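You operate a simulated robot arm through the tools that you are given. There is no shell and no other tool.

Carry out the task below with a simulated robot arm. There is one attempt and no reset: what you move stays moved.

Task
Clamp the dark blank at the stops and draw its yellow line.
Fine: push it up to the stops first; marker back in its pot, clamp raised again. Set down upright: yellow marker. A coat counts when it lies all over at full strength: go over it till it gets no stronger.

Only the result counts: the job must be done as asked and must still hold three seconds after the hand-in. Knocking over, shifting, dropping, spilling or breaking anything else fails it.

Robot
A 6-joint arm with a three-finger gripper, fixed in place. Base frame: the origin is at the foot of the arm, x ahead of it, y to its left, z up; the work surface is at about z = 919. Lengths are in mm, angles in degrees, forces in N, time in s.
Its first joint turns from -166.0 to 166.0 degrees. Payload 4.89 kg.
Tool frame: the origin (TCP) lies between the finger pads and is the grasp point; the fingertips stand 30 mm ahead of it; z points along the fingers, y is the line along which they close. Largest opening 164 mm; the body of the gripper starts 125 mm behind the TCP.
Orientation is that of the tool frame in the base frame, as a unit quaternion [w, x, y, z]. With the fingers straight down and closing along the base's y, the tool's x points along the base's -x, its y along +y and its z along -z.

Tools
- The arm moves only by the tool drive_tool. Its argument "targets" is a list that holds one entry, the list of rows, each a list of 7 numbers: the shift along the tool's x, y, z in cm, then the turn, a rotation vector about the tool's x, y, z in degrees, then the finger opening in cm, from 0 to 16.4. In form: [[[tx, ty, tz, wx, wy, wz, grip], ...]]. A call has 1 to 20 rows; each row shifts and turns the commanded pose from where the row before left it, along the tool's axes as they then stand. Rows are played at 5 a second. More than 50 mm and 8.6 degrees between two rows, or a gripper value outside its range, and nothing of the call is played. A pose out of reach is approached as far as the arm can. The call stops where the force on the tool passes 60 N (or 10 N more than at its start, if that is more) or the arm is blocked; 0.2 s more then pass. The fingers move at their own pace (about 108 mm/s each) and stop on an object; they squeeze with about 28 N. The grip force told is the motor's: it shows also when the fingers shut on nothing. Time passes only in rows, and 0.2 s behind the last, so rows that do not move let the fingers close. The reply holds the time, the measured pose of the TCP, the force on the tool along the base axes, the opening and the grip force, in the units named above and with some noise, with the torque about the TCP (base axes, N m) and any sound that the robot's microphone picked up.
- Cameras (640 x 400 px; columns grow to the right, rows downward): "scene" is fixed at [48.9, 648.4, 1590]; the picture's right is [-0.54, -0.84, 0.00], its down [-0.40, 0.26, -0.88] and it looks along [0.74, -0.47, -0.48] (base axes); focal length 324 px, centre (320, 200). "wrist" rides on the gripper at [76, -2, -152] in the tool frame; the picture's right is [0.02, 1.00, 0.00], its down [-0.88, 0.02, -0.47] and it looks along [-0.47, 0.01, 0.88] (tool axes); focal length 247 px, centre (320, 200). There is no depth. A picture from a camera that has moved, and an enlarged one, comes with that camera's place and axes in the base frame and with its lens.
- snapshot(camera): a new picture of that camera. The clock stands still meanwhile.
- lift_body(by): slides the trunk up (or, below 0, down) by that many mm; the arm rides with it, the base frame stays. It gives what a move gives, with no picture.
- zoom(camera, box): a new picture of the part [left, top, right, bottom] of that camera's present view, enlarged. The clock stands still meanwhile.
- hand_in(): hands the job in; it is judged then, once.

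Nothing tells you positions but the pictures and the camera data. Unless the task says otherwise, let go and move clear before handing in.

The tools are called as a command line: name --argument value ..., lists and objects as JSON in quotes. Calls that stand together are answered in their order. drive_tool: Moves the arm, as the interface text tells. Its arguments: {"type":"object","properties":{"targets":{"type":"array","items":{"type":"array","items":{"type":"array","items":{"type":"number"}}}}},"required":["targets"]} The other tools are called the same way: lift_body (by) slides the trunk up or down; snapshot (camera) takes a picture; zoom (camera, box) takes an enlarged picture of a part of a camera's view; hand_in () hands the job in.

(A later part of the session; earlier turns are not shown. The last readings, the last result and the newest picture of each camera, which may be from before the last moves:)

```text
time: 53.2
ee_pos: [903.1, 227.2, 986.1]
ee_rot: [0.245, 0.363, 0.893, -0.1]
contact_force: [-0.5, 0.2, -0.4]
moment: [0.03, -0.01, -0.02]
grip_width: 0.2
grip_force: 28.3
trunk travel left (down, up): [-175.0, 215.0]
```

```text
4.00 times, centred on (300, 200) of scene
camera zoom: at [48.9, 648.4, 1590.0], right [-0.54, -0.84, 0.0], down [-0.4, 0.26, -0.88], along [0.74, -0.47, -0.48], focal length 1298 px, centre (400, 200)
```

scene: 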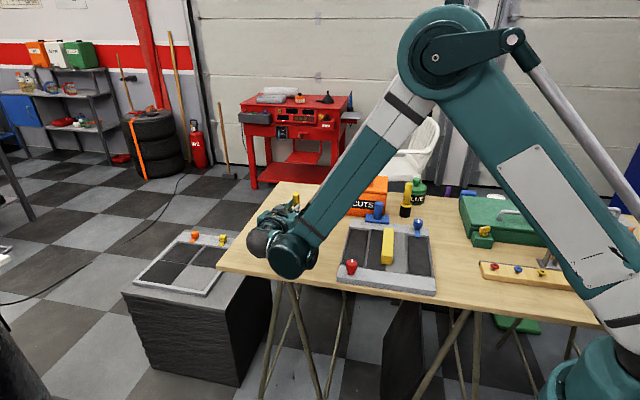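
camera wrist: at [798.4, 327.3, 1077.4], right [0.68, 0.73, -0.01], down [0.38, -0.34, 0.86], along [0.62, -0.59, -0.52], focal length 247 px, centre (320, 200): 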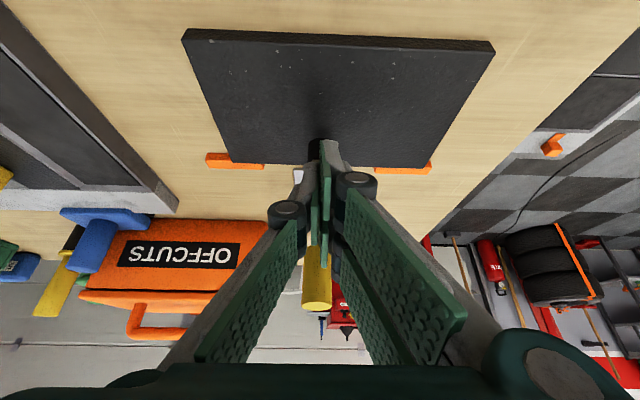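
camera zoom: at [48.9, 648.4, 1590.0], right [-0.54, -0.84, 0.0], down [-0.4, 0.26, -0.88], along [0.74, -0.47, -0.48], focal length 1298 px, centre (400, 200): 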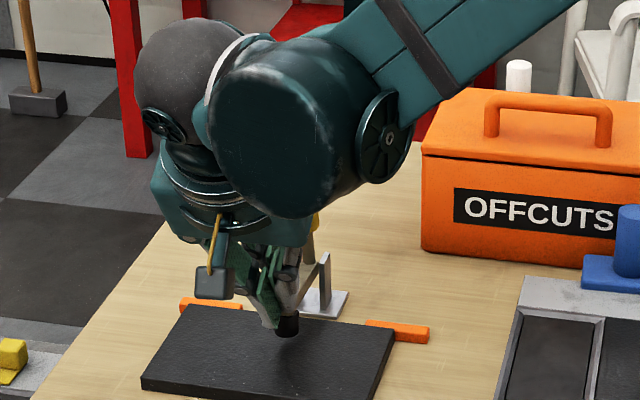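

Nearly touching. I'll keep pressing down in small steps.

drive_tool --targets '[[[0.15, 0, 0.26, 0, 0, 0, 0], [0.15, 0, 0.26, 0, 0, 0, 0], [0.15, 0, 0.26, 0, 0, 0, 0], [0, 0, 0, 0, 0, 0, 0]]]'

zoom --camera "scene" --box '[270, 200, 330, 250]'

zoom --camera "wrist" --box '[260, 100, 400, 240]'

```text
time: 54.2
ee_pos: [902.0, 228.0, 977.1]
ee_rot: [0.245, 0.363, 0.893, -0.101]
contact_force: [-0.8, 0.1, 6.5]
moment: [-0.11, 0.01, -0.01]
grip_width: 0.1
grip_force: 44.4
trunk travel left (down, up): [-175.0, 215.0]
```

```text
8.00 times, centred on (300, 225) of scene
camera zoom: at [48.9, 648.4, 1590.0], right [-0.54, -0.84, 0.0], down [-0.4, 0.26, -0.88], along [0.74, -0.47, -0.48], focal length 2596 px, centre (480, 0)
```

zoom: 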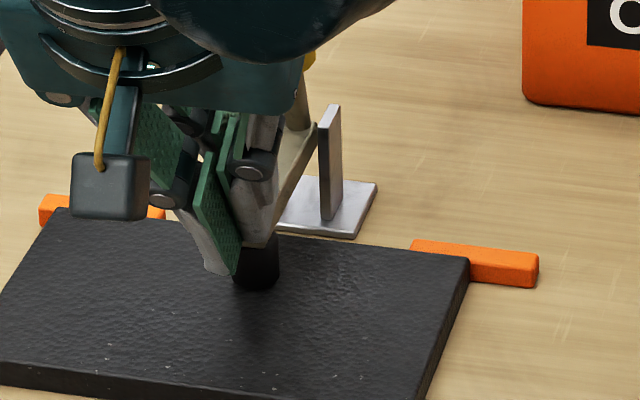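

```text
2.86 times, centred on (330, 170) of wrist
camera zoom: at [798.1, 328.0, 1068.9], right [0.68, 0.73, -0.01], down [0.38, -0.34, 0.86], along [0.62, -0.59, -0.52], focal length 706 px, centre (291, 286)
```

zoom: 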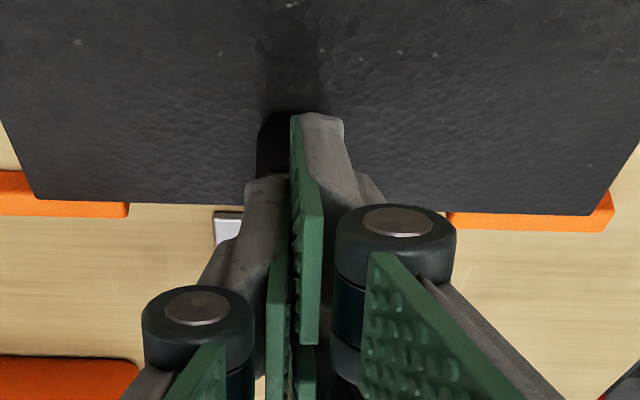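

Contact is made with the arm. I'll continue pressing.

drive_tool --targets '[[[0.1, 0, 0.17, 0, 0, 0, 0], [0.1, 0, 0.17, 0, 0, 0, 0], [0.1, 0, 0.17, 0, 0, 0, 0], [0.1, 0, 0.17, 0, 0, 0, 0], [0, 0, 0, 0, 0, 0, 0]]]'

zoom --camera "scene" --box '[270, 200, 330, 250]'

zoom --camera "wrist" --box '[260, 100, 400, 240]'

```text
time: 55.0
ee_pos: [902.0, 229.5, 975.3]
ee_rot: [0.247, 0.362, 0.893, -0.101]
contact_force: [-14.9, 3.5, 40.1]
moment: [-0.37, 0.1, -0.12]
grip_width: 0.0
grip_force: 45.1
trunk travel left (down, up): [-175.0, 215.0]
stopped in row 3: the force on the tool passed its limit at 65 N (the readings are from after the stop); the commanded pose is now the measured one
```

```text
8.00 times, centred on (300, 225) of scene
camera zoom: at [48.9, 648.4, 1590.0], right [-0.54, -0.84, 0.0], down [-0.4, 0.26, -0.88], along [0.74, -0.47, -0.48], focal length 2596 px, centre (480, 0)
```

zoom: 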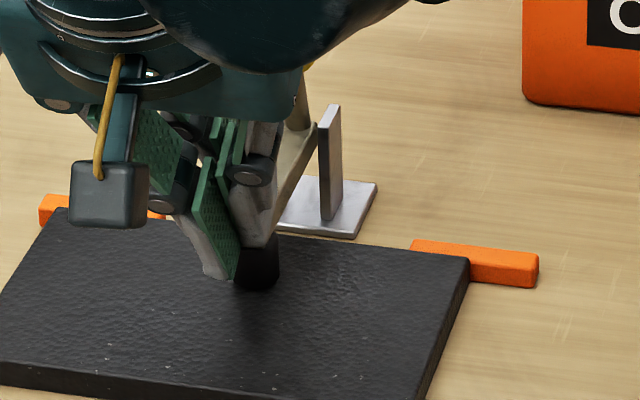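

```text
2.86 times, centred on (330, 170) of wrist
camera zoom: at [796.6, 329.2, 1066.9], right [0.68, 0.73, -0.01], down [0.38, -0.34, 0.86], along [0.62, -0.59, -0.51], focal length 706 px, centre (291, 286)
```

zoom: 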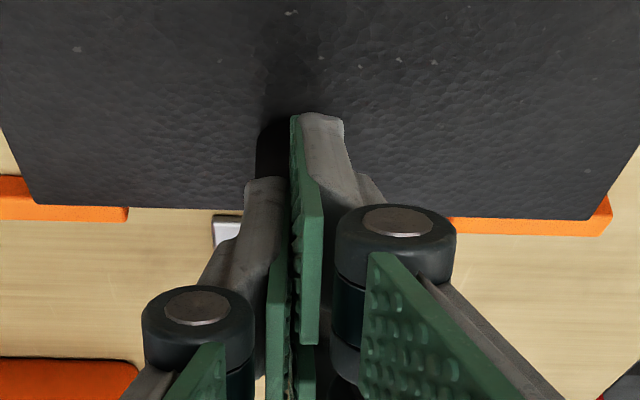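

The arm won't yield at the foot end; it is a true toggle and has to be worked by the handle. I'll lift off and come round behind the upright handle with closed fingers to push it forward.

drive_tool --targets '[[[-2.23, 0, -3.77, 0, 0, 0, 0], [-2.23, 0, -3.77, 0, 0, 0, 0], [-2.23, 0, -3.77, 0, 0, 0, 0], [-2.23, 0, -3.77, 0, 0, 0, 0], [0, 0, 0, 0, 8, 0, 0], [0, 0, 0, 0, 7.6, 0, 0], [-3.54, -0.2, 0.95, 0, 0, 0, 0], [-3.54, 0, 0.95, 0, 0, 0, 0], [-3.54, 0, 0.95, 0, 0, 0, 0], [0, 0, 0, 0, 0, 0, 0]]]'

snapshot --camera "wrist"

zoom --camera "scene" --box '[240, 150, 360, 250]'

```text
time: 57.2
ee_pos: [980.8, 152.0, 1146.7]
ee_rot: [0.122, 0.372, 0.919, -0.05]
contact_force: [0.6, -0.1, 0.0]
moment: [-0.01, 0.03, 0.0]
grip_width: 0.0
grip_force: 44.9
trunk travel left (down, up): [-175.0, 215.0]
```

```text
taken
camera wrist: at [898.5, 230.8, 1274.2], right [0.68, 0.73, -0.01], down [0.53, -0.49, 0.69], along [0.5, -0.47, -0.73], focal length 247 px, centre (320, 200)
```

wrist: 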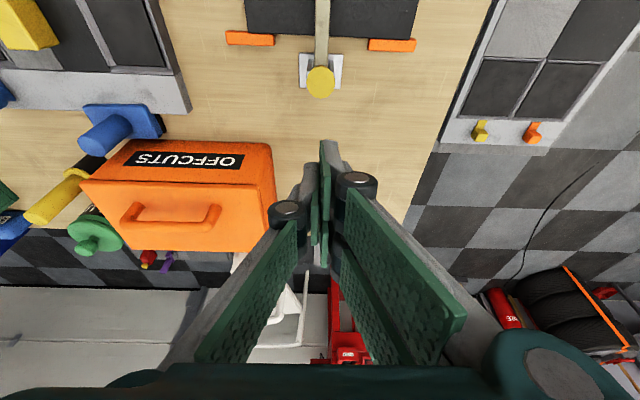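

```text
4.00 times, centred on (300, 200) of scene
camera zoom: at [48.9, 648.4, 1590.0], right [-0.54, -0.84, 0.0], down [-0.4, 0.26, -0.88], along [0.74, -0.47, -0.48], focal length 1298 px, centre (400, 200)
```

zoom: 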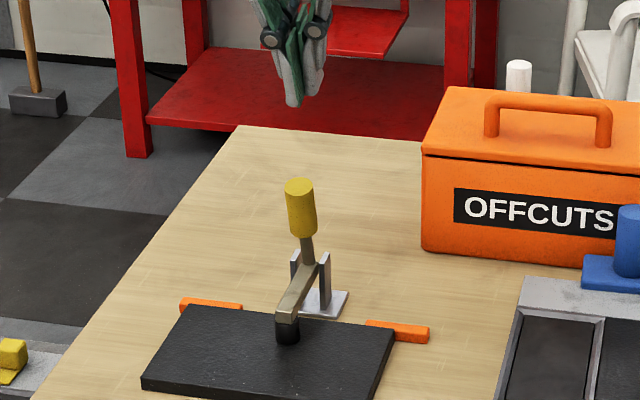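

The press did move it: the foot is now down on the blank and the handle leans forward. I'll inspect closely.

zoom --camera "scene" --box '[280, 185, 330, 245]'

zoom --camera "wrist" --box '[240, 0, 400, 110]'

```text
6.67 times, centred on (305, 215) of scene
camera zoom: at [48.9, 648.4, 1590.0], right [-0.54, -0.84, 0.0], down [-0.4, 0.26, -0.88], along [0.74, -0.47, -0.48], focal length 2163 px, centre (420, 100)
```

zoom: 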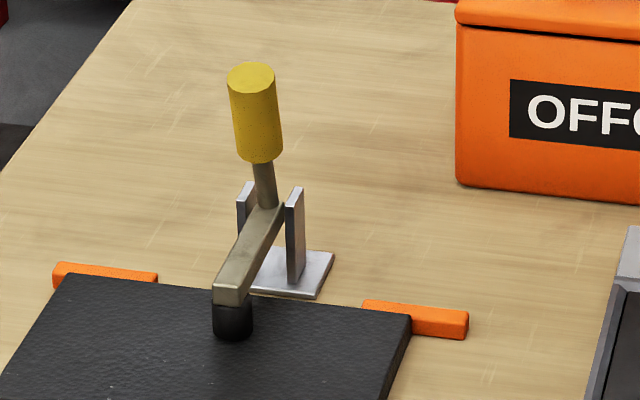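

```text
3.64 times, centred on (320, 55) of wrist
camera zoom: at [898.5, 230.8, 1274.2], right [0.68, 0.73, -0.01], down [0.53, -0.49, 0.69], along [0.5, -0.47, -0.73], focal length 898 px, centre (320, 727)
```

zoom: 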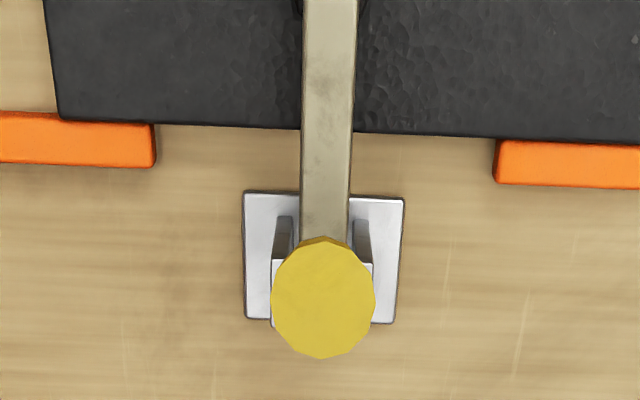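

The clamp is down: the arm is level, the foot flat on the blank, and it stays. Now I'll go upright over the blank and look for where its line belongs.

drive_tool --targets '[[[0, 0, 0, 0, 7.5, 0, 0], [4.0, 0, -2.0, 0, 7.5, 0, 0], [4.0, 0, -2.0, 0, 0, 0, 0], [4.0, 0, 0, 0, 0, 0, 0], [4.0, 0, 0, 0, 0, 0, 0], [4.0, 0, 0, 0, 0, 0, 0], [0, 0, 0, 0, 0, 0, 0]]]'

snapshot --camera "wrist"

zoom --camera "scene" --box '[230, 180, 330, 270]'

zoom --camera "wrist" --box '[220, 90, 420, 250]'

```text
time: 58.8
ee_pos: [835.4, 295.2, 1178.8]
ee_rot: [0.001, 0.375, 0.927, -0.002]
contact_force: [-0.8, 0.9, 0.0]
moment: [-0.03, -0.06, -0.05]
grip_width: 0.1
grip_force: 45.1
trunk travel left (down, up): [-175.0, 215.0]
```

```text
taken
camera wrist: at [778.9, 348.1, 1331.8], right [0.68, 0.73, 0.0], down [0.65, -0.6, 0.48], along [0.35, -0.33, -0.88], focal length 247 px, centre (320, 200)
```

wrist: 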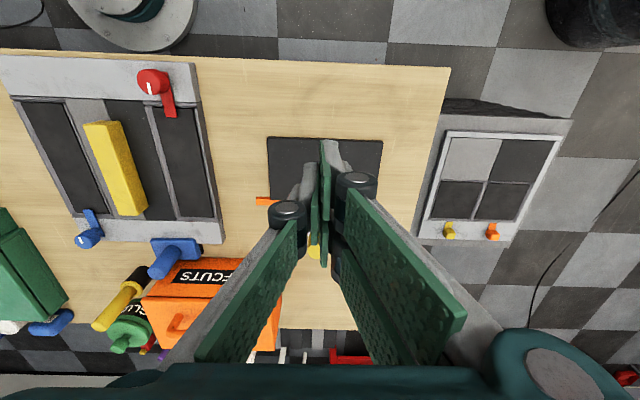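

```text
4.44 times, centred on (280, 225) of scene
camera zoom: at [48.9, 648.4, 1590.0], right [-0.54, -0.84, 0.0], down [-0.4, 0.26, -0.88], along [0.74, -0.47, -0.48], focal length 1442 px, centre (498, 89)
```

zoom: 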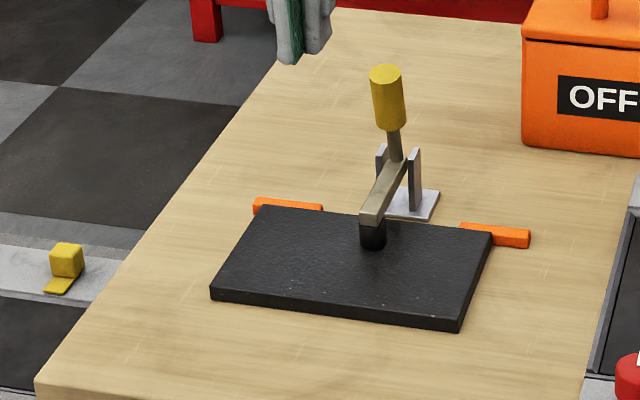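

```text
2.50 times, centred on (320, 170) of wrist
camera zoom: at [778.9, 348.1, 1331.8], right [0.68, 0.73, 0.0], down [0.65, -0.6, 0.48], along [0.35, -0.33, -0.88], focal length 617 px, centre (320, 275)
```

zoom: 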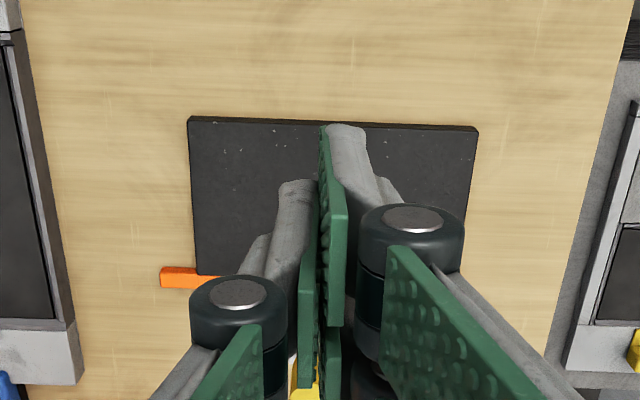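

No guide mark is visible yet. I'll open the fingers and bring the camera closer over the blank to look for one.

drive_tool --targets '[[[-2.5, 0, 0, 0, 0, 0, 14], [0, 0, 4, 0, 0, 0, 14], [0, 0, 4, 0, 0, 0, 14], [0, 0, 4, 0, 0, 0, 14], [0, 0, 2.5, 0, 0, 0, 14], [0, 0, 0, 0, 0, 0, 14]]]'

snapshot --camera "wrist"

zoom --camera "wrist" --box '[200, 100, 440, 260]'

```text
time: 60.2
ee_pos: [856.7, 274.9, 1037.3]
ee_rot: [0.001, 0.375, 0.927, -0.002]
contact_force: [0.3, 0.3, -1.1]
moment: [-0.04, 0.01, 0.02]
grip_width: 140.0
grip_force: 0.0
trunk travel left (down, up): [-175.0, 215.0]
```

```text
taken
camera wrist: at [801.1, 328.5, 1189.4], right [0.68, 0.73, 0.0], down [0.64, -0.6, 0.48], along [0.35, -0.33, -0.88], focal length 247 px, centre (320, 200)
```

wrist: 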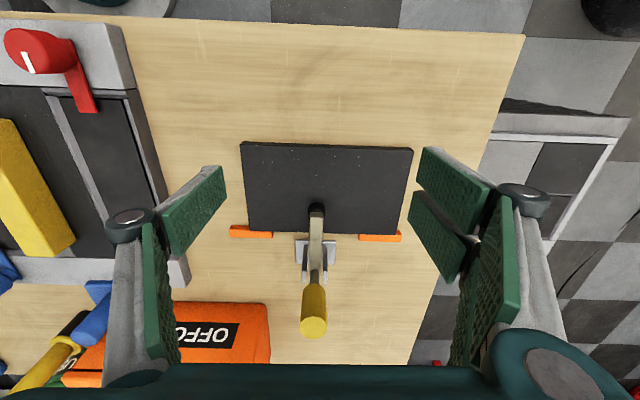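

```text
2.50 times, centred on (320, 180) of wrist
camera zoom: at [801.1, 328.5, 1189.4], right [0.68, 0.73, 0.0], down [0.64, -0.6, 0.48], along [0.35, -0.33, -0.88], focal length 617 px, centre (320, 250)
```

zoom: 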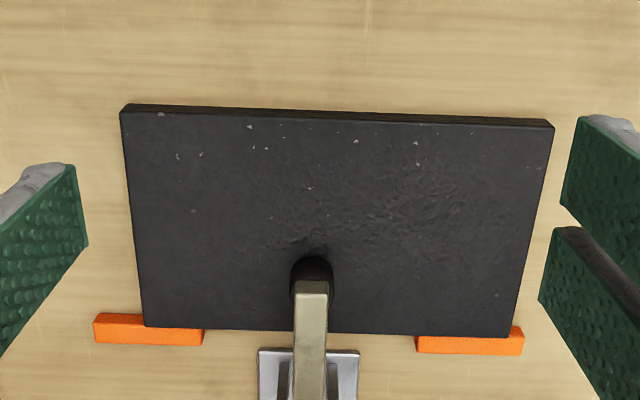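

I'll enlarge parts of the blank further.

zoom --camera "wrist" --box '[235, 135, 330, 195]'

zoom --camera "wrist" --box '[325, 135, 420, 195]'

zoom --camera "wrist" --box '[235, 185, 330, 245]'

zoom --camera "wrist" --box '[325, 185, 420, 245]'

zoom --camera "scene" --box '[270, 180, 340, 260]'

```text
6.67 times, centred on (282, 165) of wrist
camera zoom: at [801.1, 328.5, 1189.4], right [0.68, 0.73, 0.0], down [0.64, -0.6, 0.48], along [0.35, -0.33, -0.88], focal length 1646 px, centre (570, 433)
```

zoom: 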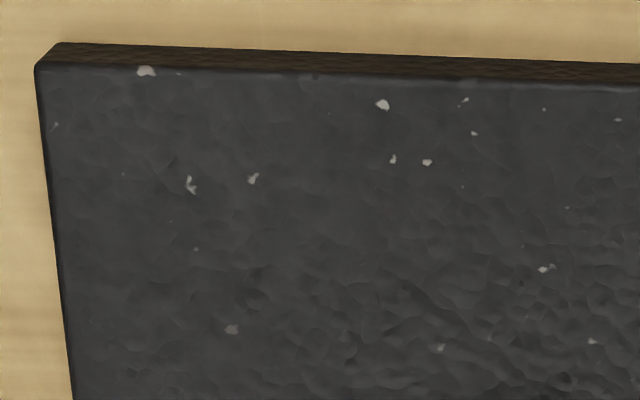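

```text
6.67 times, centred on (372, 165) of wrist
camera zoom: at [801.1, 328.5, 1189.4], right [0.68, 0.73, 0.0], down [0.64, -0.6, 0.48], along [0.35, -0.33, -0.88], focal length 1646 px, centre (-30, 433)
```

zoom: 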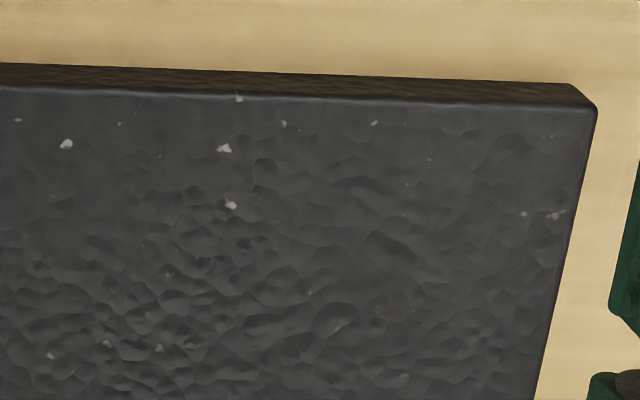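

```text
6.67 times, centred on (282, 215) of wrist
camera zoom: at [801.1, 328.5, 1189.4], right [0.68, 0.73, 0.0], down [0.64, -0.6, 0.48], along [0.35, -0.33, -0.88], focal length 1646 px, centre (570, 100)
```

zoom: 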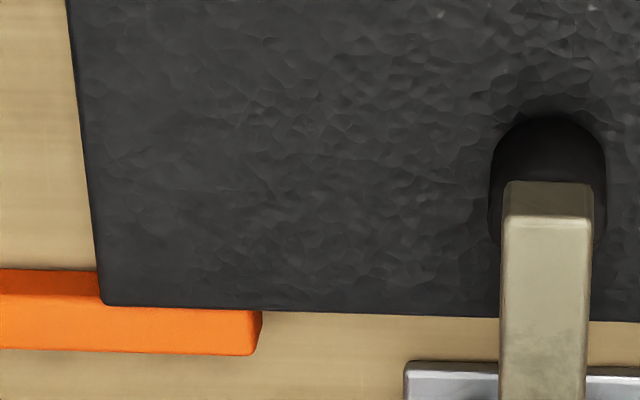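

```text
6.67 times, centred on (372, 215) of wrist
camera zoom: at [801.1, 328.5, 1189.4], right [0.68, 0.73, 0.0], down [0.64, -0.6, 0.48], along [0.35, -0.33, -0.88], focal length 1646 px, centre (-30, 100)
```

zoom: 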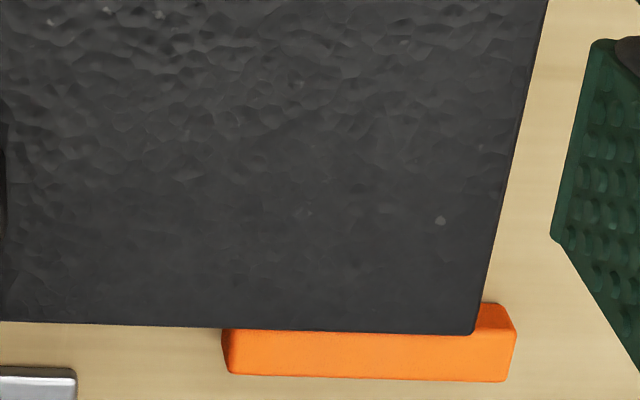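

```text
5.00 times, centred on (305, 220) of scene
camera zoom: at [48.9, 648.4, 1590.0], right [-0.54, -0.84, 0.0], down [-0.4, 0.26, -0.88], along [0.74, -0.47, -0.48], focal length 1622 px, centre (395, 100)
```

zoom: 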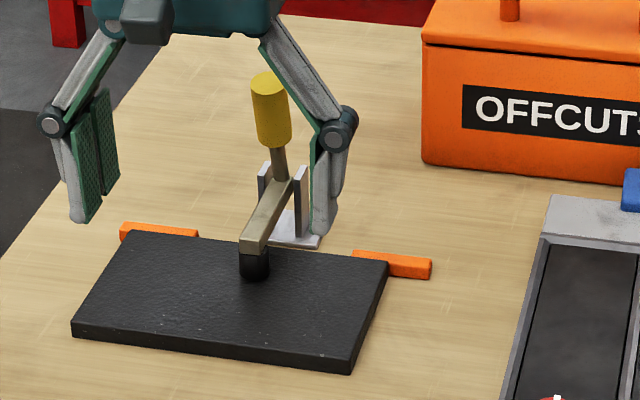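

There is no guide on the blank, so I'll fetch the marker and see what a first short stroke shows. I'll lift and travel high towards the marker pot near (808, -241).

drive_tool --targets '[[[0, 0, -4.5, 0, 0, 0, 14], [0, 0, -4.5, 0, 0, 0, 10], [0, 0, -4.5, 0, 0, 0, 6], [0, 0, -4.5, 0, 0, 0, 5], [-1.88, -3.37, 0, 0, 0, 0, 5], [-1.88, -3.37, 0, 0, 0, 0, 5], [-1.88, -3.37, 0, 0, 0, 0, 5], [-1.88, -3.37, 0, 0, 0, 0, 5], [-1.88, -3.37, 0, 0, 0, 0, 5], [-1.88, -3.37, 0, 0, 0, 0, 5], [-1.88, -3.37, 0, 0, 0, 0, 5], [-1.88, -3.37, 0, 0, 0, 0, 5], [-1.88, -3.37, 0, 0, 0, 0, 5], [-1.88, -3.37, 0, 0, 0, 0, 5], [-1.88, -3.37, 0, 0, 0, 0, 5], [-1.88, -3.37, 0, 0, 0, 0, 5], [0, 0, 0, 0, 0, 0, 5]]]'

snapshot --camera "wrist"

zoom --camera "scene" --box '[240, 180, 340, 270]'

zoom --camera "scene" --box '[360, 150, 460, 240]'

```text
time: 63.8
ee_pos: [733.1, -173.5, 1218.3]
ee_rot: [0.002, 0.376, 0.927, -0.001]
contact_force: [-0.4, -1.3, -0.1]
moment: [0.03, -0.02, 0.01]
grip_width: 50.1
grip_force: 0.0
trunk travel left (down, up): [-175.0, 215.0]
```

```text
taken
camera wrist: at [675.9, -120.0, 1370.9], right [0.68, 0.73, 0.0], down [0.64, -0.6, 0.48], along [0.35, -0.33, -0.88], focal length 247 px, centre (320, 200)
```

wrist: 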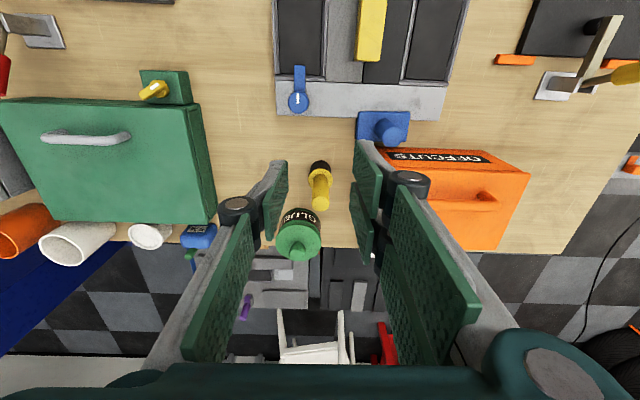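

```text
4.44 times, centred on (290, 225) of scene
camera zoom: at [48.9, 648.4, 1590.0], right [-0.54, -0.84, 0.0], down [-0.4, 0.26, -0.88], along [0.74, -0.47, -0.48], focal length 1442 px, centre (453, 89)
```

zoom: 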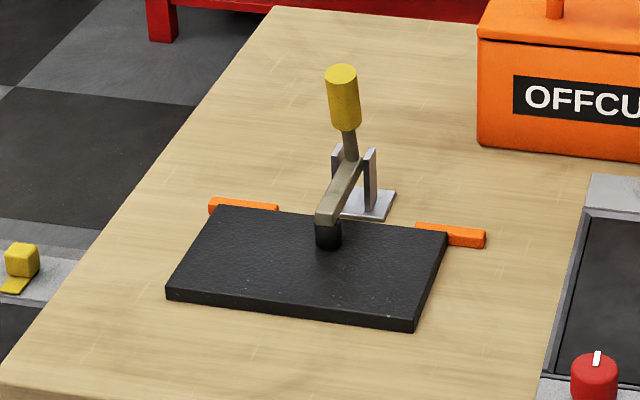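

```text
4.44 times, centred on (410, 195) of scene
camera zoom: at [48.9, 648.4, 1590.0], right [-0.54, -0.84, 0.0], down [-0.4, 0.26, -0.88], along [0.74, -0.47, -0.48], focal length 1442 px, centre (-80, 222)
```

zoom: 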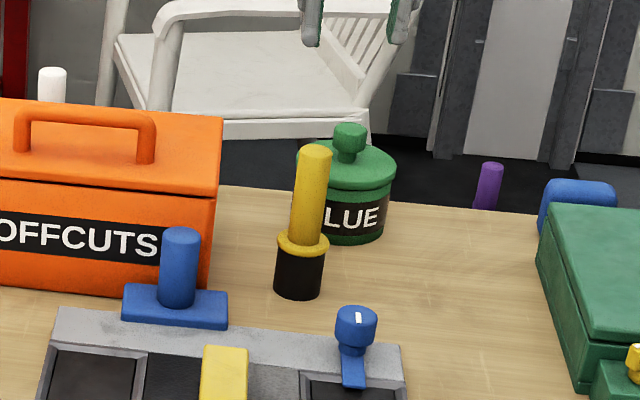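

The marker sits between the fingers' view lines. I'll enlarge it to fix its position.

zoom --camera "wrist" --box '[280, 140, 360, 280]'

zoom --camera "scene" --box '[390, 175, 440, 225]'

```text
2.86 times, centred on (320, 210) of wrist
camera zoom: at [675.9, -120.0, 1370.9], right [0.68, 0.73, 0.0], down [0.64, -0.6, 0.48], along [0.35, -0.33, -0.88], focal length 706 px, centre (320, 171)
```

zoom: 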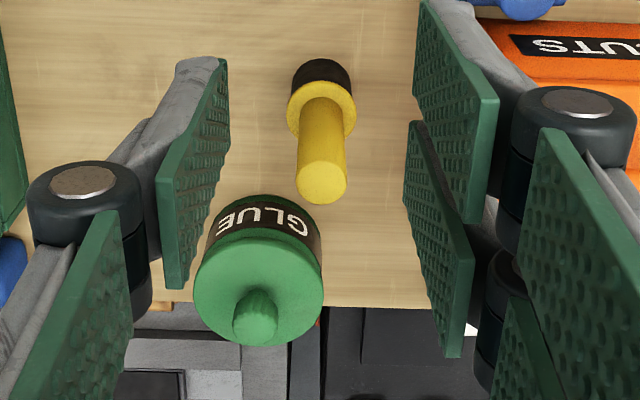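

```text
8.00 times, centred on (415, 200) of scene
camera zoom: at [48.9, 648.4, 1590.0], right [-0.54, -0.84, 0.0], down [-0.4, 0.26, -0.88], along [0.74, -0.47, -0.48], focal length 2596 px, centre (-440, 200)
```

zoom: 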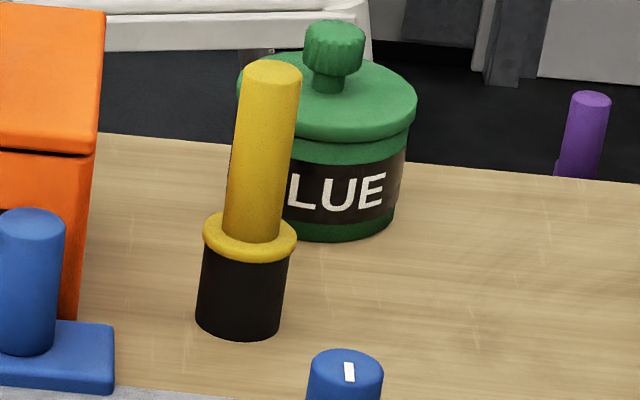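

The marker's top is at about (808, -241, 1046), standing upright. I'll move above it and descend partway with the fingers open 50 mm.

drive_tool --targets '[[[-3.36, 0.13, 0, 0, 0, 0, 5], [-3.36, 0.13, 0, 0, 0, 0, 5], [-3.36, 0.13, 0, 0, 0, 0, 5], [0, 0, 4, 0, 0, 0, 5], [0, 0, 4, 0, 0, 0, 5], [0, 0, 2.8, 0, 0, 0, 5], [0, 0, 0, 0, 0, 0, 5]]]'

snapshot --camera "wrist"

zoom --camera "scene" --box '[370, 130, 460, 230]'

```text
time: 65.4
ee_pos: [810.6, -240.0, 1108.1]
ee_rot: [0.001, 0.375, 0.927, -0.002]
contact_force: [0.4, 0.1, -0.2]
moment: [0.01, 0.06, -0.01]
grip_width: 50.0
grip_force: 0.1
trunk travel left (down, up): [-175.0, 215.0]
```

```text
taken
camera wrist: at [753.0, -187.0, 1260.0], right [0.68, 0.73, 0.0], down [0.64, -0.6, 0.48], along [0.35, -0.33, -0.88], focal length 247 px, centre (320, 200)
```

wrist: 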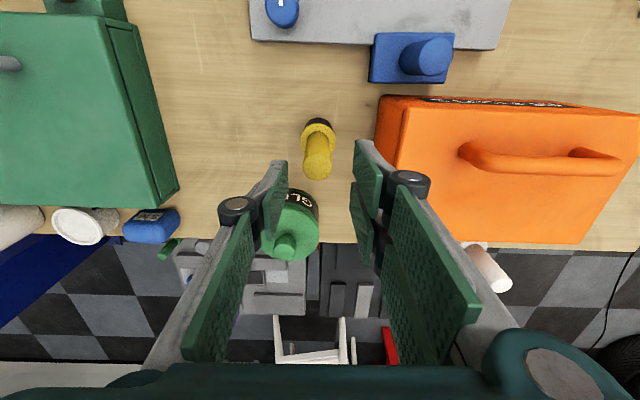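

```text
4.00 times, centred on (415, 180) of scene
camera zoom: at [48.9, 648.4, 1590.0], right [-0.54, -0.84, 0.0], down [-0.4, 0.26, -0.88], along [0.74, -0.47, -0.48], focal length 1298 px, centre (-60, 280)
```

zoom: 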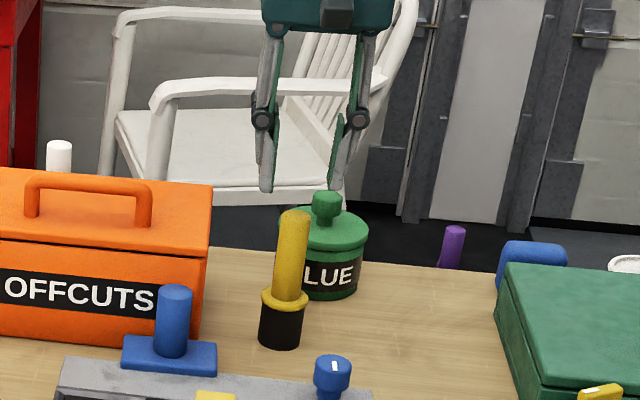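

The marker is a few millimetres ahead of and left of the tool axis. I'll correct that and descend to grip height.

drive_tool --targets '[[[-0.5, -0.25, 0, 0, 0, 0, 5], [0, 0, 3, 0, 0, 0, 5], [0, 0, 3, 0, 0, 0, 5], [0, 0, 2.3, 0, 0, 0, 5], [0, 0, 2.0, 0, 0, 0, 5], [0, 0, 0, 0, 0, 0, 5]]]'

snapshot --camera "wrist"

zoom --camera "scene" --box '[380, 160, 450, 230]'

```text
time: 66.8
ee_pos: [810.4, -245.8, 1007.1]
ee_rot: [0.002, 0.375, 0.927, -0.001]
contact_force: [0.1, -0.4, 0.4]
moment: [0.01, 0.02, -0.02]
grip_width: 50.2
grip_force: 0.1
trunk travel left (down, up): [-175.0, 215.0]
```

```text
taken
camera wrist: at [752.8, -192.2, 1160.6], right [0.68, 0.73, 0.0], down [0.64, -0.6, 0.48], along [0.35, -0.33, -0.88], focal length 247 px, centre (320, 200)
```

wrist: 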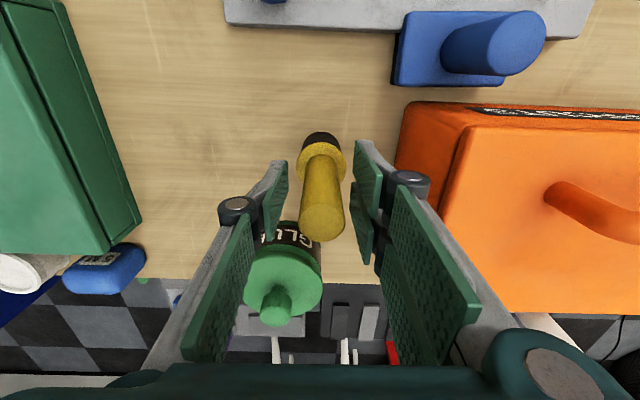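

```text
5.71 times, centred on (415, 195) of scene
camera zoom: at [48.9, 648.4, 1590.0], right [-0.54, -0.84, 0.0], down [-0.4, 0.26, -0.88], along [0.74, -0.47, -0.48], focal length 1854 px, centre (-223, 229)
```

zoom: 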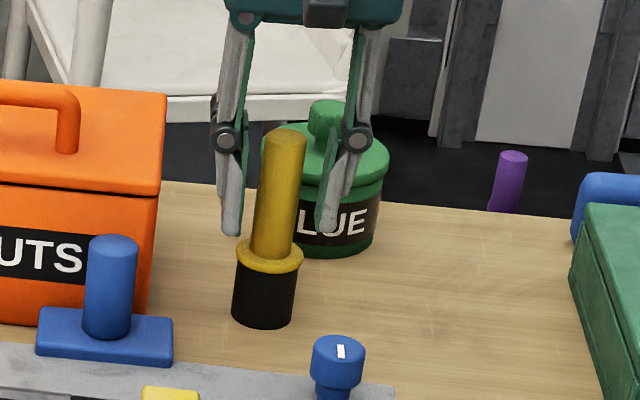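

The fingers straddle the marker well centred. I'll close on it.

drive_tool --targets '[[[0, 0, 0, 0, 0, 0, 3.0], [0, 0, 0, 0, 0, 0, 1.2], [0, 0, 0, 0, 0, 0, 1.2], [0, 0, 0, 0, 0, 0, 1.2]]]'

zoom --camera "scene" --box '[380, 160, 450, 230]'

snapshot --camera "wrist"

```text
time: 67.8
ee_pos: [808.8, -246.4, 1008.3]
ee_rot: [0.001, 0.376, 0.927, -0.001]
contact_force: [-0.5, 0.2, -0.4]
moment: [0.03, 0.02, -0.04]
grip_width: 26.8
grip_force: 28.2
trunk travel left (down, up): [-175.0, 215.0]
```

```text
5.71 times, centred on (415, 195) of scene
camera zoom: at [48.9, 648.4, 1590.0], right [-0.54, -0.84, 0.0], down [-0.4, 0.26, -0.88], along [0.74, -0.47, -0.48], focal length 1854 px, centre (-223, 229)
```

zoom: 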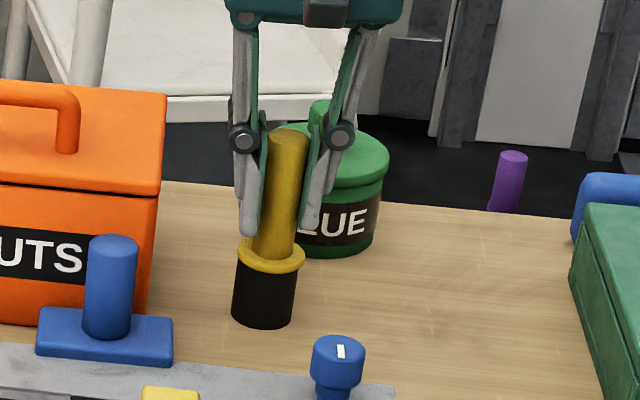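

```text
taken
camera wrist: at [752.7, -192.2, 1160.8], right [0.68, 0.73, 0.0], down [0.64, -0.6, 0.48], along [0.35, -0.33, -0.88], focal length 247 px, centre (320, 200)
```

wrist: 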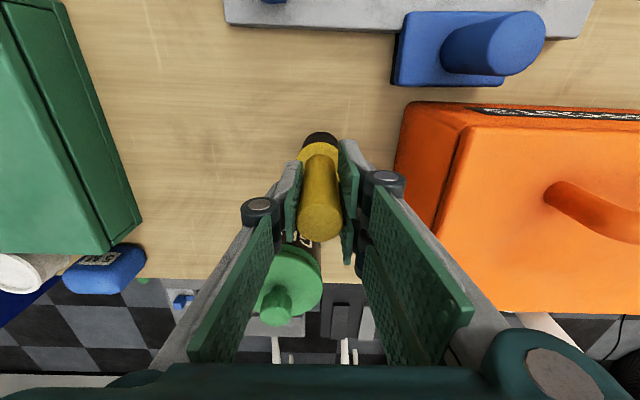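

The marker is held at 26.8 mm. I'll lift straight up slowly and check that the pot stays behind.

drive_tool --targets '[[[0, 0, -1, 0, 0, 0, 1.2], [0, 0, -2, 0, 0, 0, 1.2], [0, 0, -3, 0, 0, 0, 1.2], [0, 0, -4, 0, 0, 0, 1.2], [0, 0, 0, 0, 0, 0, 1.2]]]'

zoom --camera "scene" --box '[380, 140, 450, 230]'

snapshot --camera "wrist"

```text
time: 69.0
ee_pos: [809.8, -246.7, 1108.9]
ee_rot: [0.002, 0.375, 0.927, -0.002]
contact_force: [0.1, -0.2, -0.1]
moment: [-0.08, -0.07, 0.0]
grip_width: 26.6
grip_force: 27.9
trunk travel left (down, up): [-175.0, 215.0]
```

```text
4.44 times, centred on (415, 185) of scene
camera zoom: at [48.9, 648.4, 1590.0], right [-0.54, -0.84, 0.0], down [-0.4, 0.26, -0.88], along [0.74, -0.47, -0.48], focal length 1442 px, centre (-102, 267)
```

zoom: 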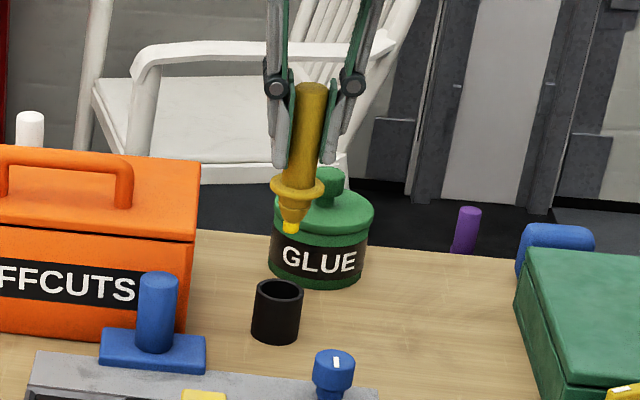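

```text
taken
camera wrist: at [752.8, -192.9, 1260.1], right [0.68, 0.73, 0.0], down [0.64, -0.6, 0.48], along [0.35, -0.33, -0.88], focal length 247 px, centre (320, 200)
```

wrist: 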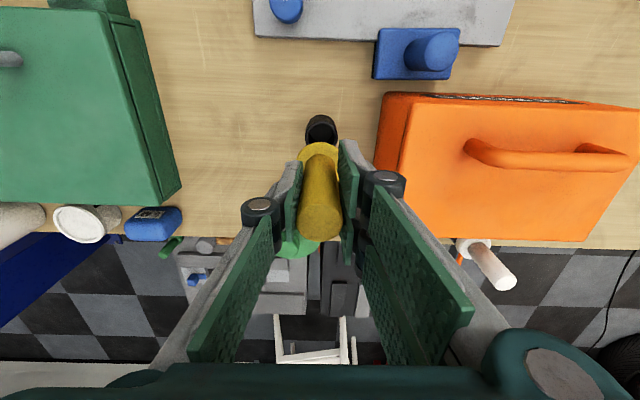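

The marker came out cleanly, with its tip about 88 mm below the TCP, and the pot is undisturbed. I'll carry it high over to the clear half of the blank.

drive_tool --targets '[[[0, 0, -4, 0, 0, 0, 1.2], [0, 0, -4, 0, 0, 0, 1.2], [2.126, 2.97, 0, 0, 0, 0, 1.2], [2.126, 2.97, 0, 0, 0, 0, 1.2], [2.126, 2.97, 0, 0, 0, 0, 1.2], [2.126, 2.97, 0, 0, 0, 0, 1.2], [2.126, 2.97, 0, 0, 0, 0, 1.2], [2.126, 2.97, 0, 0, 0, 0, 1.2], [2.126, 2.97, 0, 0, 0, 0, 1.2], [2.126, 2.97, 0, 0, 0, 0, 1.2], [2.126, 2.97, 0, 0, 0, 0, 1.2], [2.126, 2.97, 0, 0, 0, 0, 1.2], [2.126, 2.97, 0, 0, 0, 0, 1.2], [2.126, 2.97, 0, 0, 0, 0, 1.2], [2.126, 2.97, 0, 0, 0, 0, 1.2], [2.126, 2.97, 0, 0, 0, 0, 1.2], [0, 0, 0, 0, 0, 0, 1.2]]]'

snapshot --camera "wrist"

snapshot --camera "scene"

```text
time: 72.6
ee_pos: [884.7, 264.4, 1188.3]
ee_rot: [0.001, 0.376, 0.927, -0.002]
contact_force: [-0.3, 0.4, -0.4]
moment: [-0.09, 0.0, 0.0]
grip_width: 26.7
grip_force: 27.6
trunk travel left (down, up): [-175.0, 215.0]
```

```text
taken
camera wrist: at [827.2, 317.2, 1339.6], right [0.68, 0.73, 0.0], down [0.65, -0.6, 0.48], along [0.35, -0.33, -0.88], focal length 247 px, centre (320, 200)
```

wrist: 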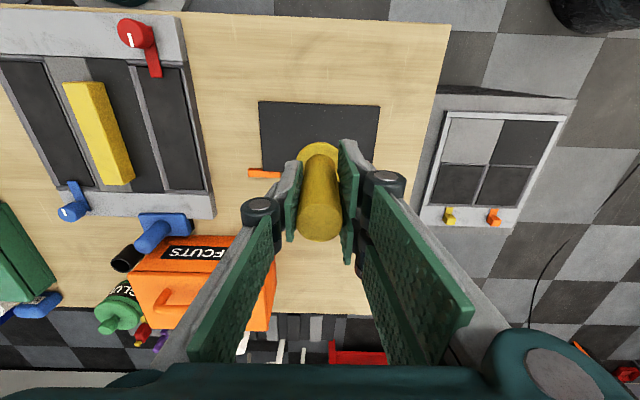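

```text
taken
```

scene: 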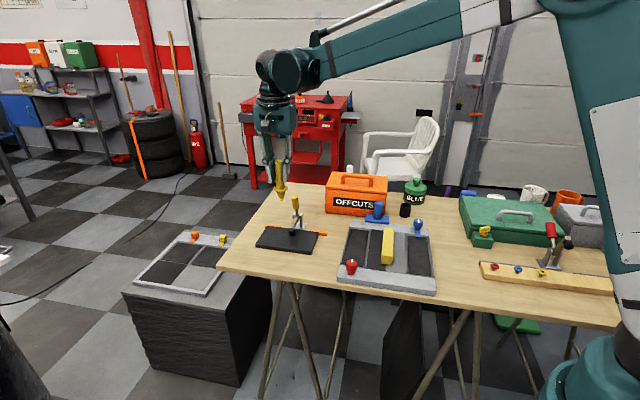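

The marker is over the clear half of the blank. I'll lower to just above the surface.

drive_tool --targets '[[[0, 0, 4, 0, 0, 0, 1.2], [0, 0, 4, 0, 0, 0, 1.2], [0, 0, 4, 0, 0, 0, 1.2], [0, 0, 3, 0, 0, 0, 1.2], [0, 0, 1.5, 0, 0, 0, 1.2], [0, 0, 0.8, 0, 0, 0, 1.2], [0, 0, 0, 0, 0, 0, 1.2]]]'

snapshot --camera "wrist"

zoom --camera "scene" --box '[240, 180, 340, 260]'

```text
time: 74.2
ee_pos: [884.9, 261.0, 1013.5]
ee_rot: [0.002, 0.374, 0.927, -0.001]
contact_force: [1.6, -1.3, 25.6]
moment: [-0.17, -0.16, 0.01]
grip_width: 26.5
grip_force: 27.8
trunk travel left (down, up): [-175.0, 215.0]
```

```text
taken
camera wrist: at [828.1, 314.6, 1166.6], right [0.68, 0.73, 0.0], down [0.64, -0.6, 0.48], along [0.35, -0.33, -0.88], focal length 247 px, centre (320, 200)
```

wrist: 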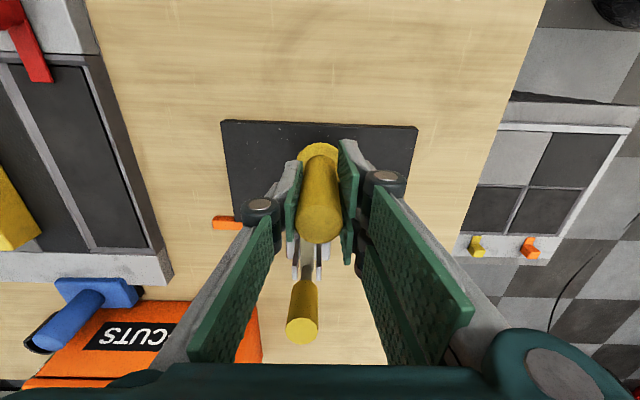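

```text
5.00 times, centred on (290, 220) of scene
camera zoom: at [48.9, 648.4, 1590.0], right [-0.54, -0.84, 0.0], down [-0.4, 0.26, -0.88], along [0.74, -0.47, -0.48], focal length 1622 px, centre (470, 100)
```

zoom: 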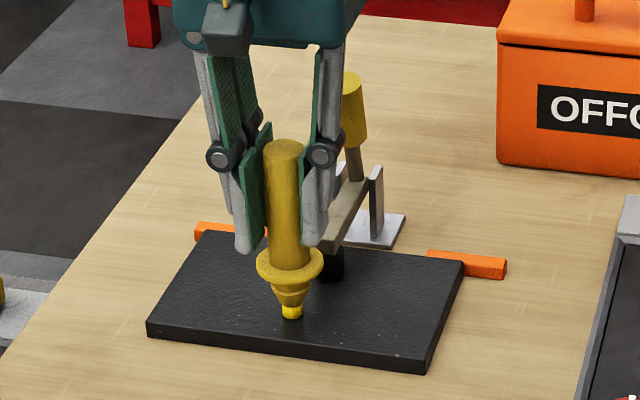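

The tip is already pressing on the blank at 25 N. I'll ease off a little and make a short stroke along the long side to see the mark.

drive_tool --targets '[[[0, 0, -0.1, 0, 0, 0, 1.2], [0, 0, 0, 0, 0, 0, 1.2]]]'

drive_tool --targets '[[[0, 0.5, 0, 0, 0, 0, 1.2], [0, 0.5, 0, 0, 0, 0, 1.2], [0, 0.5, 0, 0, 0, 0, 1.2], [0, 0.5, 0, 0, 0, 0, 1.2], [0, 0, 0, 0, 0, 0, 1.2]]]'

zoom --camera "scene" --box '[260, 210, 330, 260]'

zoom --camera "wrist" --box '[210, 100, 430, 230]'

```text
time: 74.8
ee_pos: [885.6, 260.8, 1014.3]
ee_rot: [0.001, 0.376, 0.927, -0.001]
contact_force: [-3.6, 2.0, 17.1]
moment: [0.09, 0.28, -0.02]
grip_width: 26.5
grip_force: 27.8
trunk travel left (down, up): [-175.0, 215.0]
```

```text
time: 76.0
ee_pos: [900.7, 275.3, 1014.8]
ee_rot: [0.001, 0.376, 0.927, -0.002]
contact_force: [0.1, -1.2, 0.1]
moment: [-0.03, 0.0, -0.01]
grip_width: 26.7
grip_force: 28.0
trunk travel left (down, up): [-175.0, 215.0]
```

```text
8.00 times, centred on (295, 235) of scene
camera zoom: at [48.9, 648.4, 1590.0], right [-0.54, -0.84, 0.0], down [-0.4, 0.26, -0.88], along [0.74, -0.47, -0.48], focal length 2596 px, centre (520, -80)
```

zoom: 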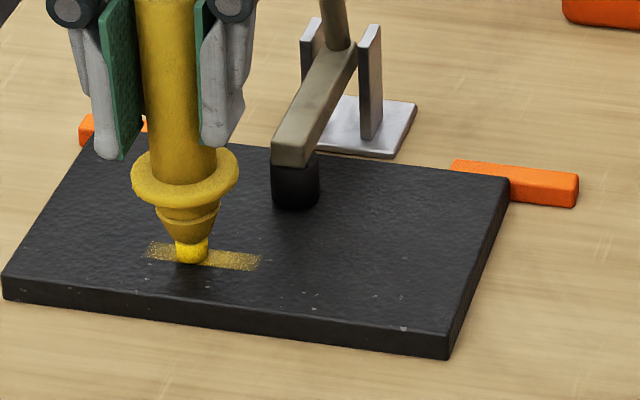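

```text
2.91 times, centred on (320, 165) of wrist
camera zoom: at [844.5, 329.5, 1166.5], right [0.68, 0.73, 0.0], down [0.64, -0.6, 0.48], along [0.35, -0.33, -0.88], focal length 718 px, centre (320, 302)
```

zoom: 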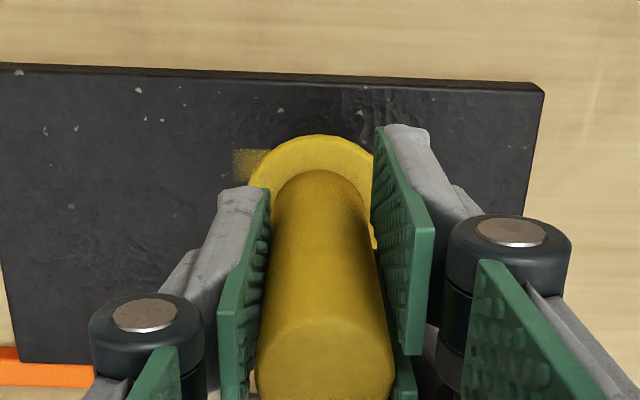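

A faint yellow band appears, as wide as the tip. I'll lift clear to see its shape properly.

drive_tool --targets '[[[0, 0, -3, 0, 0, 0, 1.2], [3, 0, -3, 0, 0, 0, 1.2], [4, 0, -2, 0, 0, 0, 1.2], [0, 0, 0, 0, 0, 0, 1.2]]]'

zoom --camera "scene" --box '[250, 210, 320, 260]'

snapshot --camera "wrist"

```text
time: 77.0
ee_pos: [852.2, 325.8, 1095.8]
ee_rot: [0.001, 0.375, 0.927, -0.001]
contact_force: [-0.4, 0.1, -0.4]
moment: [0.01, -0.11, 0.01]
grip_width: 26.6
grip_force: 27.8
trunk travel left (down, up): [-175.0, 215.0]
```

```text
8.00 times, centred on (285, 235) of scene
camera zoom: at [48.9, 648.4, 1590.0], right [-0.54, -0.84, 0.0], down [-0.4, 0.26, -0.88], along [0.74, -0.47, -0.48], focal length 2596 px, centre (600, -80)
```

zoom: 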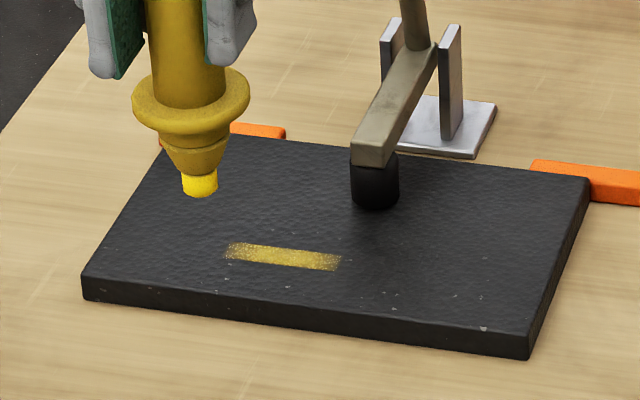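

```text
taken
camera wrist: at [796.1, 379.3, 1248.4], right [0.68, 0.73, 0.0], down [0.64, -0.6, 0.48], along [0.35, -0.33, -0.88], focal length 247 px, centre (320, 200)
```

wrist: 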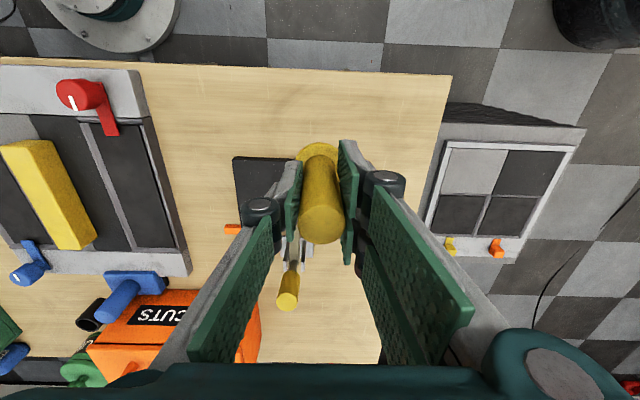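

The band's edges look clipped to a strip about 14 mm wide, at about the depth I chose, so the line probably runs along the long side here. I'll go back down where I left off and extend it to one end.

drive_tool --targets '[[[-4, 0, 2, 0, 0, 0, 1.2], [-3, 0, 3, 0, 0, 0, 1.2], [0, 0, 2.5, 0, 0, 0, 1.2], [0, 0, 0.5, 0, 0, 0, 1.2], [0, 0, 0.1, 0, 0, 0, 1.2], [0, 0, 0, 0, 0, 0, 1.2]]]'

drive_tool --targets '[[[0, 0.5, 0, 0, 0, 0, 1.2], [0, 0.5, 0, 0, 0, 0, 1.2], [0, 0.5, 0, 0, 0, 0, 1.2], [0, 0.5, 0, 0, 0, 0, 1.2], [0, 0.5, 0, 0, 0, 0, 1.2], [0, 0.5, 0, 0, 0, 0, 1.2], [0, 0.5, 0, 0, 0, 0, 1.2], [0, 0.5, 0, 0, 0, 0, 1.2], [0, 0, 0, 0, 0, 0, 1.2]]]'

zoom --camera "scene" --box '[250, 210, 320, 260]'

zoom --camera "wrist" --box '[160, 100, 430, 250]'

```text
time: 78.4
ee_pos: [901.1, 273.7, 1013.8]
ee_rot: [0.002, 0.375, 0.927, 0.0]
contact_force: [2.9, -2.8, 24.2]
moment: [-0.29, -0.37, -0.01]
grip_width: 26.7
grip_force: 27.6
trunk travel left (down, up): [-175.0, 215.0]
```

```text
time: 80.4
ee_pos: [929.2, 304.0, 1014.7]
ee_rot: [0.001, 0.375, 0.927, -0.002]
contact_force: [-1.2, -1.8, 4.4]
moment: [-0.08, 0.08, 0.04]
grip_width: 26.7
grip_force: 28.5
trunk travel left (down, up): [-175.0, 215.0]
```

```text
8.00 times, centred on (285, 235) of scene
camera zoom: at [48.9, 648.4, 1590.0], right [-0.54, -0.84, 0.0], down [-0.4, 0.26, -0.88], along [0.74, -0.47, -0.48], focal length 2596 px, centre (600, -80)
```

zoom: 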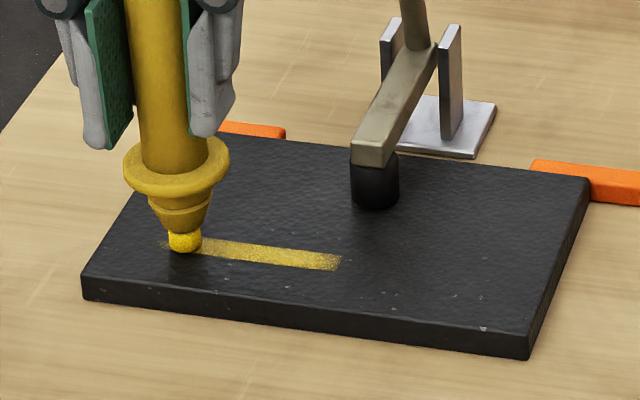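

```text
2.37 times, centred on (295, 175) of wrist
camera zoom: at [872.2, 358.0, 1166.1], right [0.68, 0.73, 0.0], down [0.64, -0.6, 0.48], along [0.35, -0.33, -0.88], focal length 585 px, centre (379, 259)
```

zoom: 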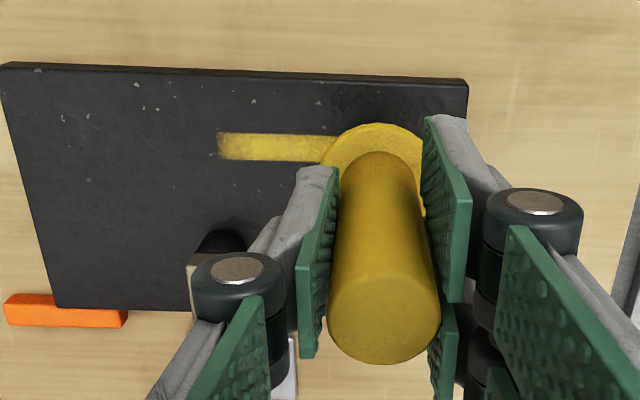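

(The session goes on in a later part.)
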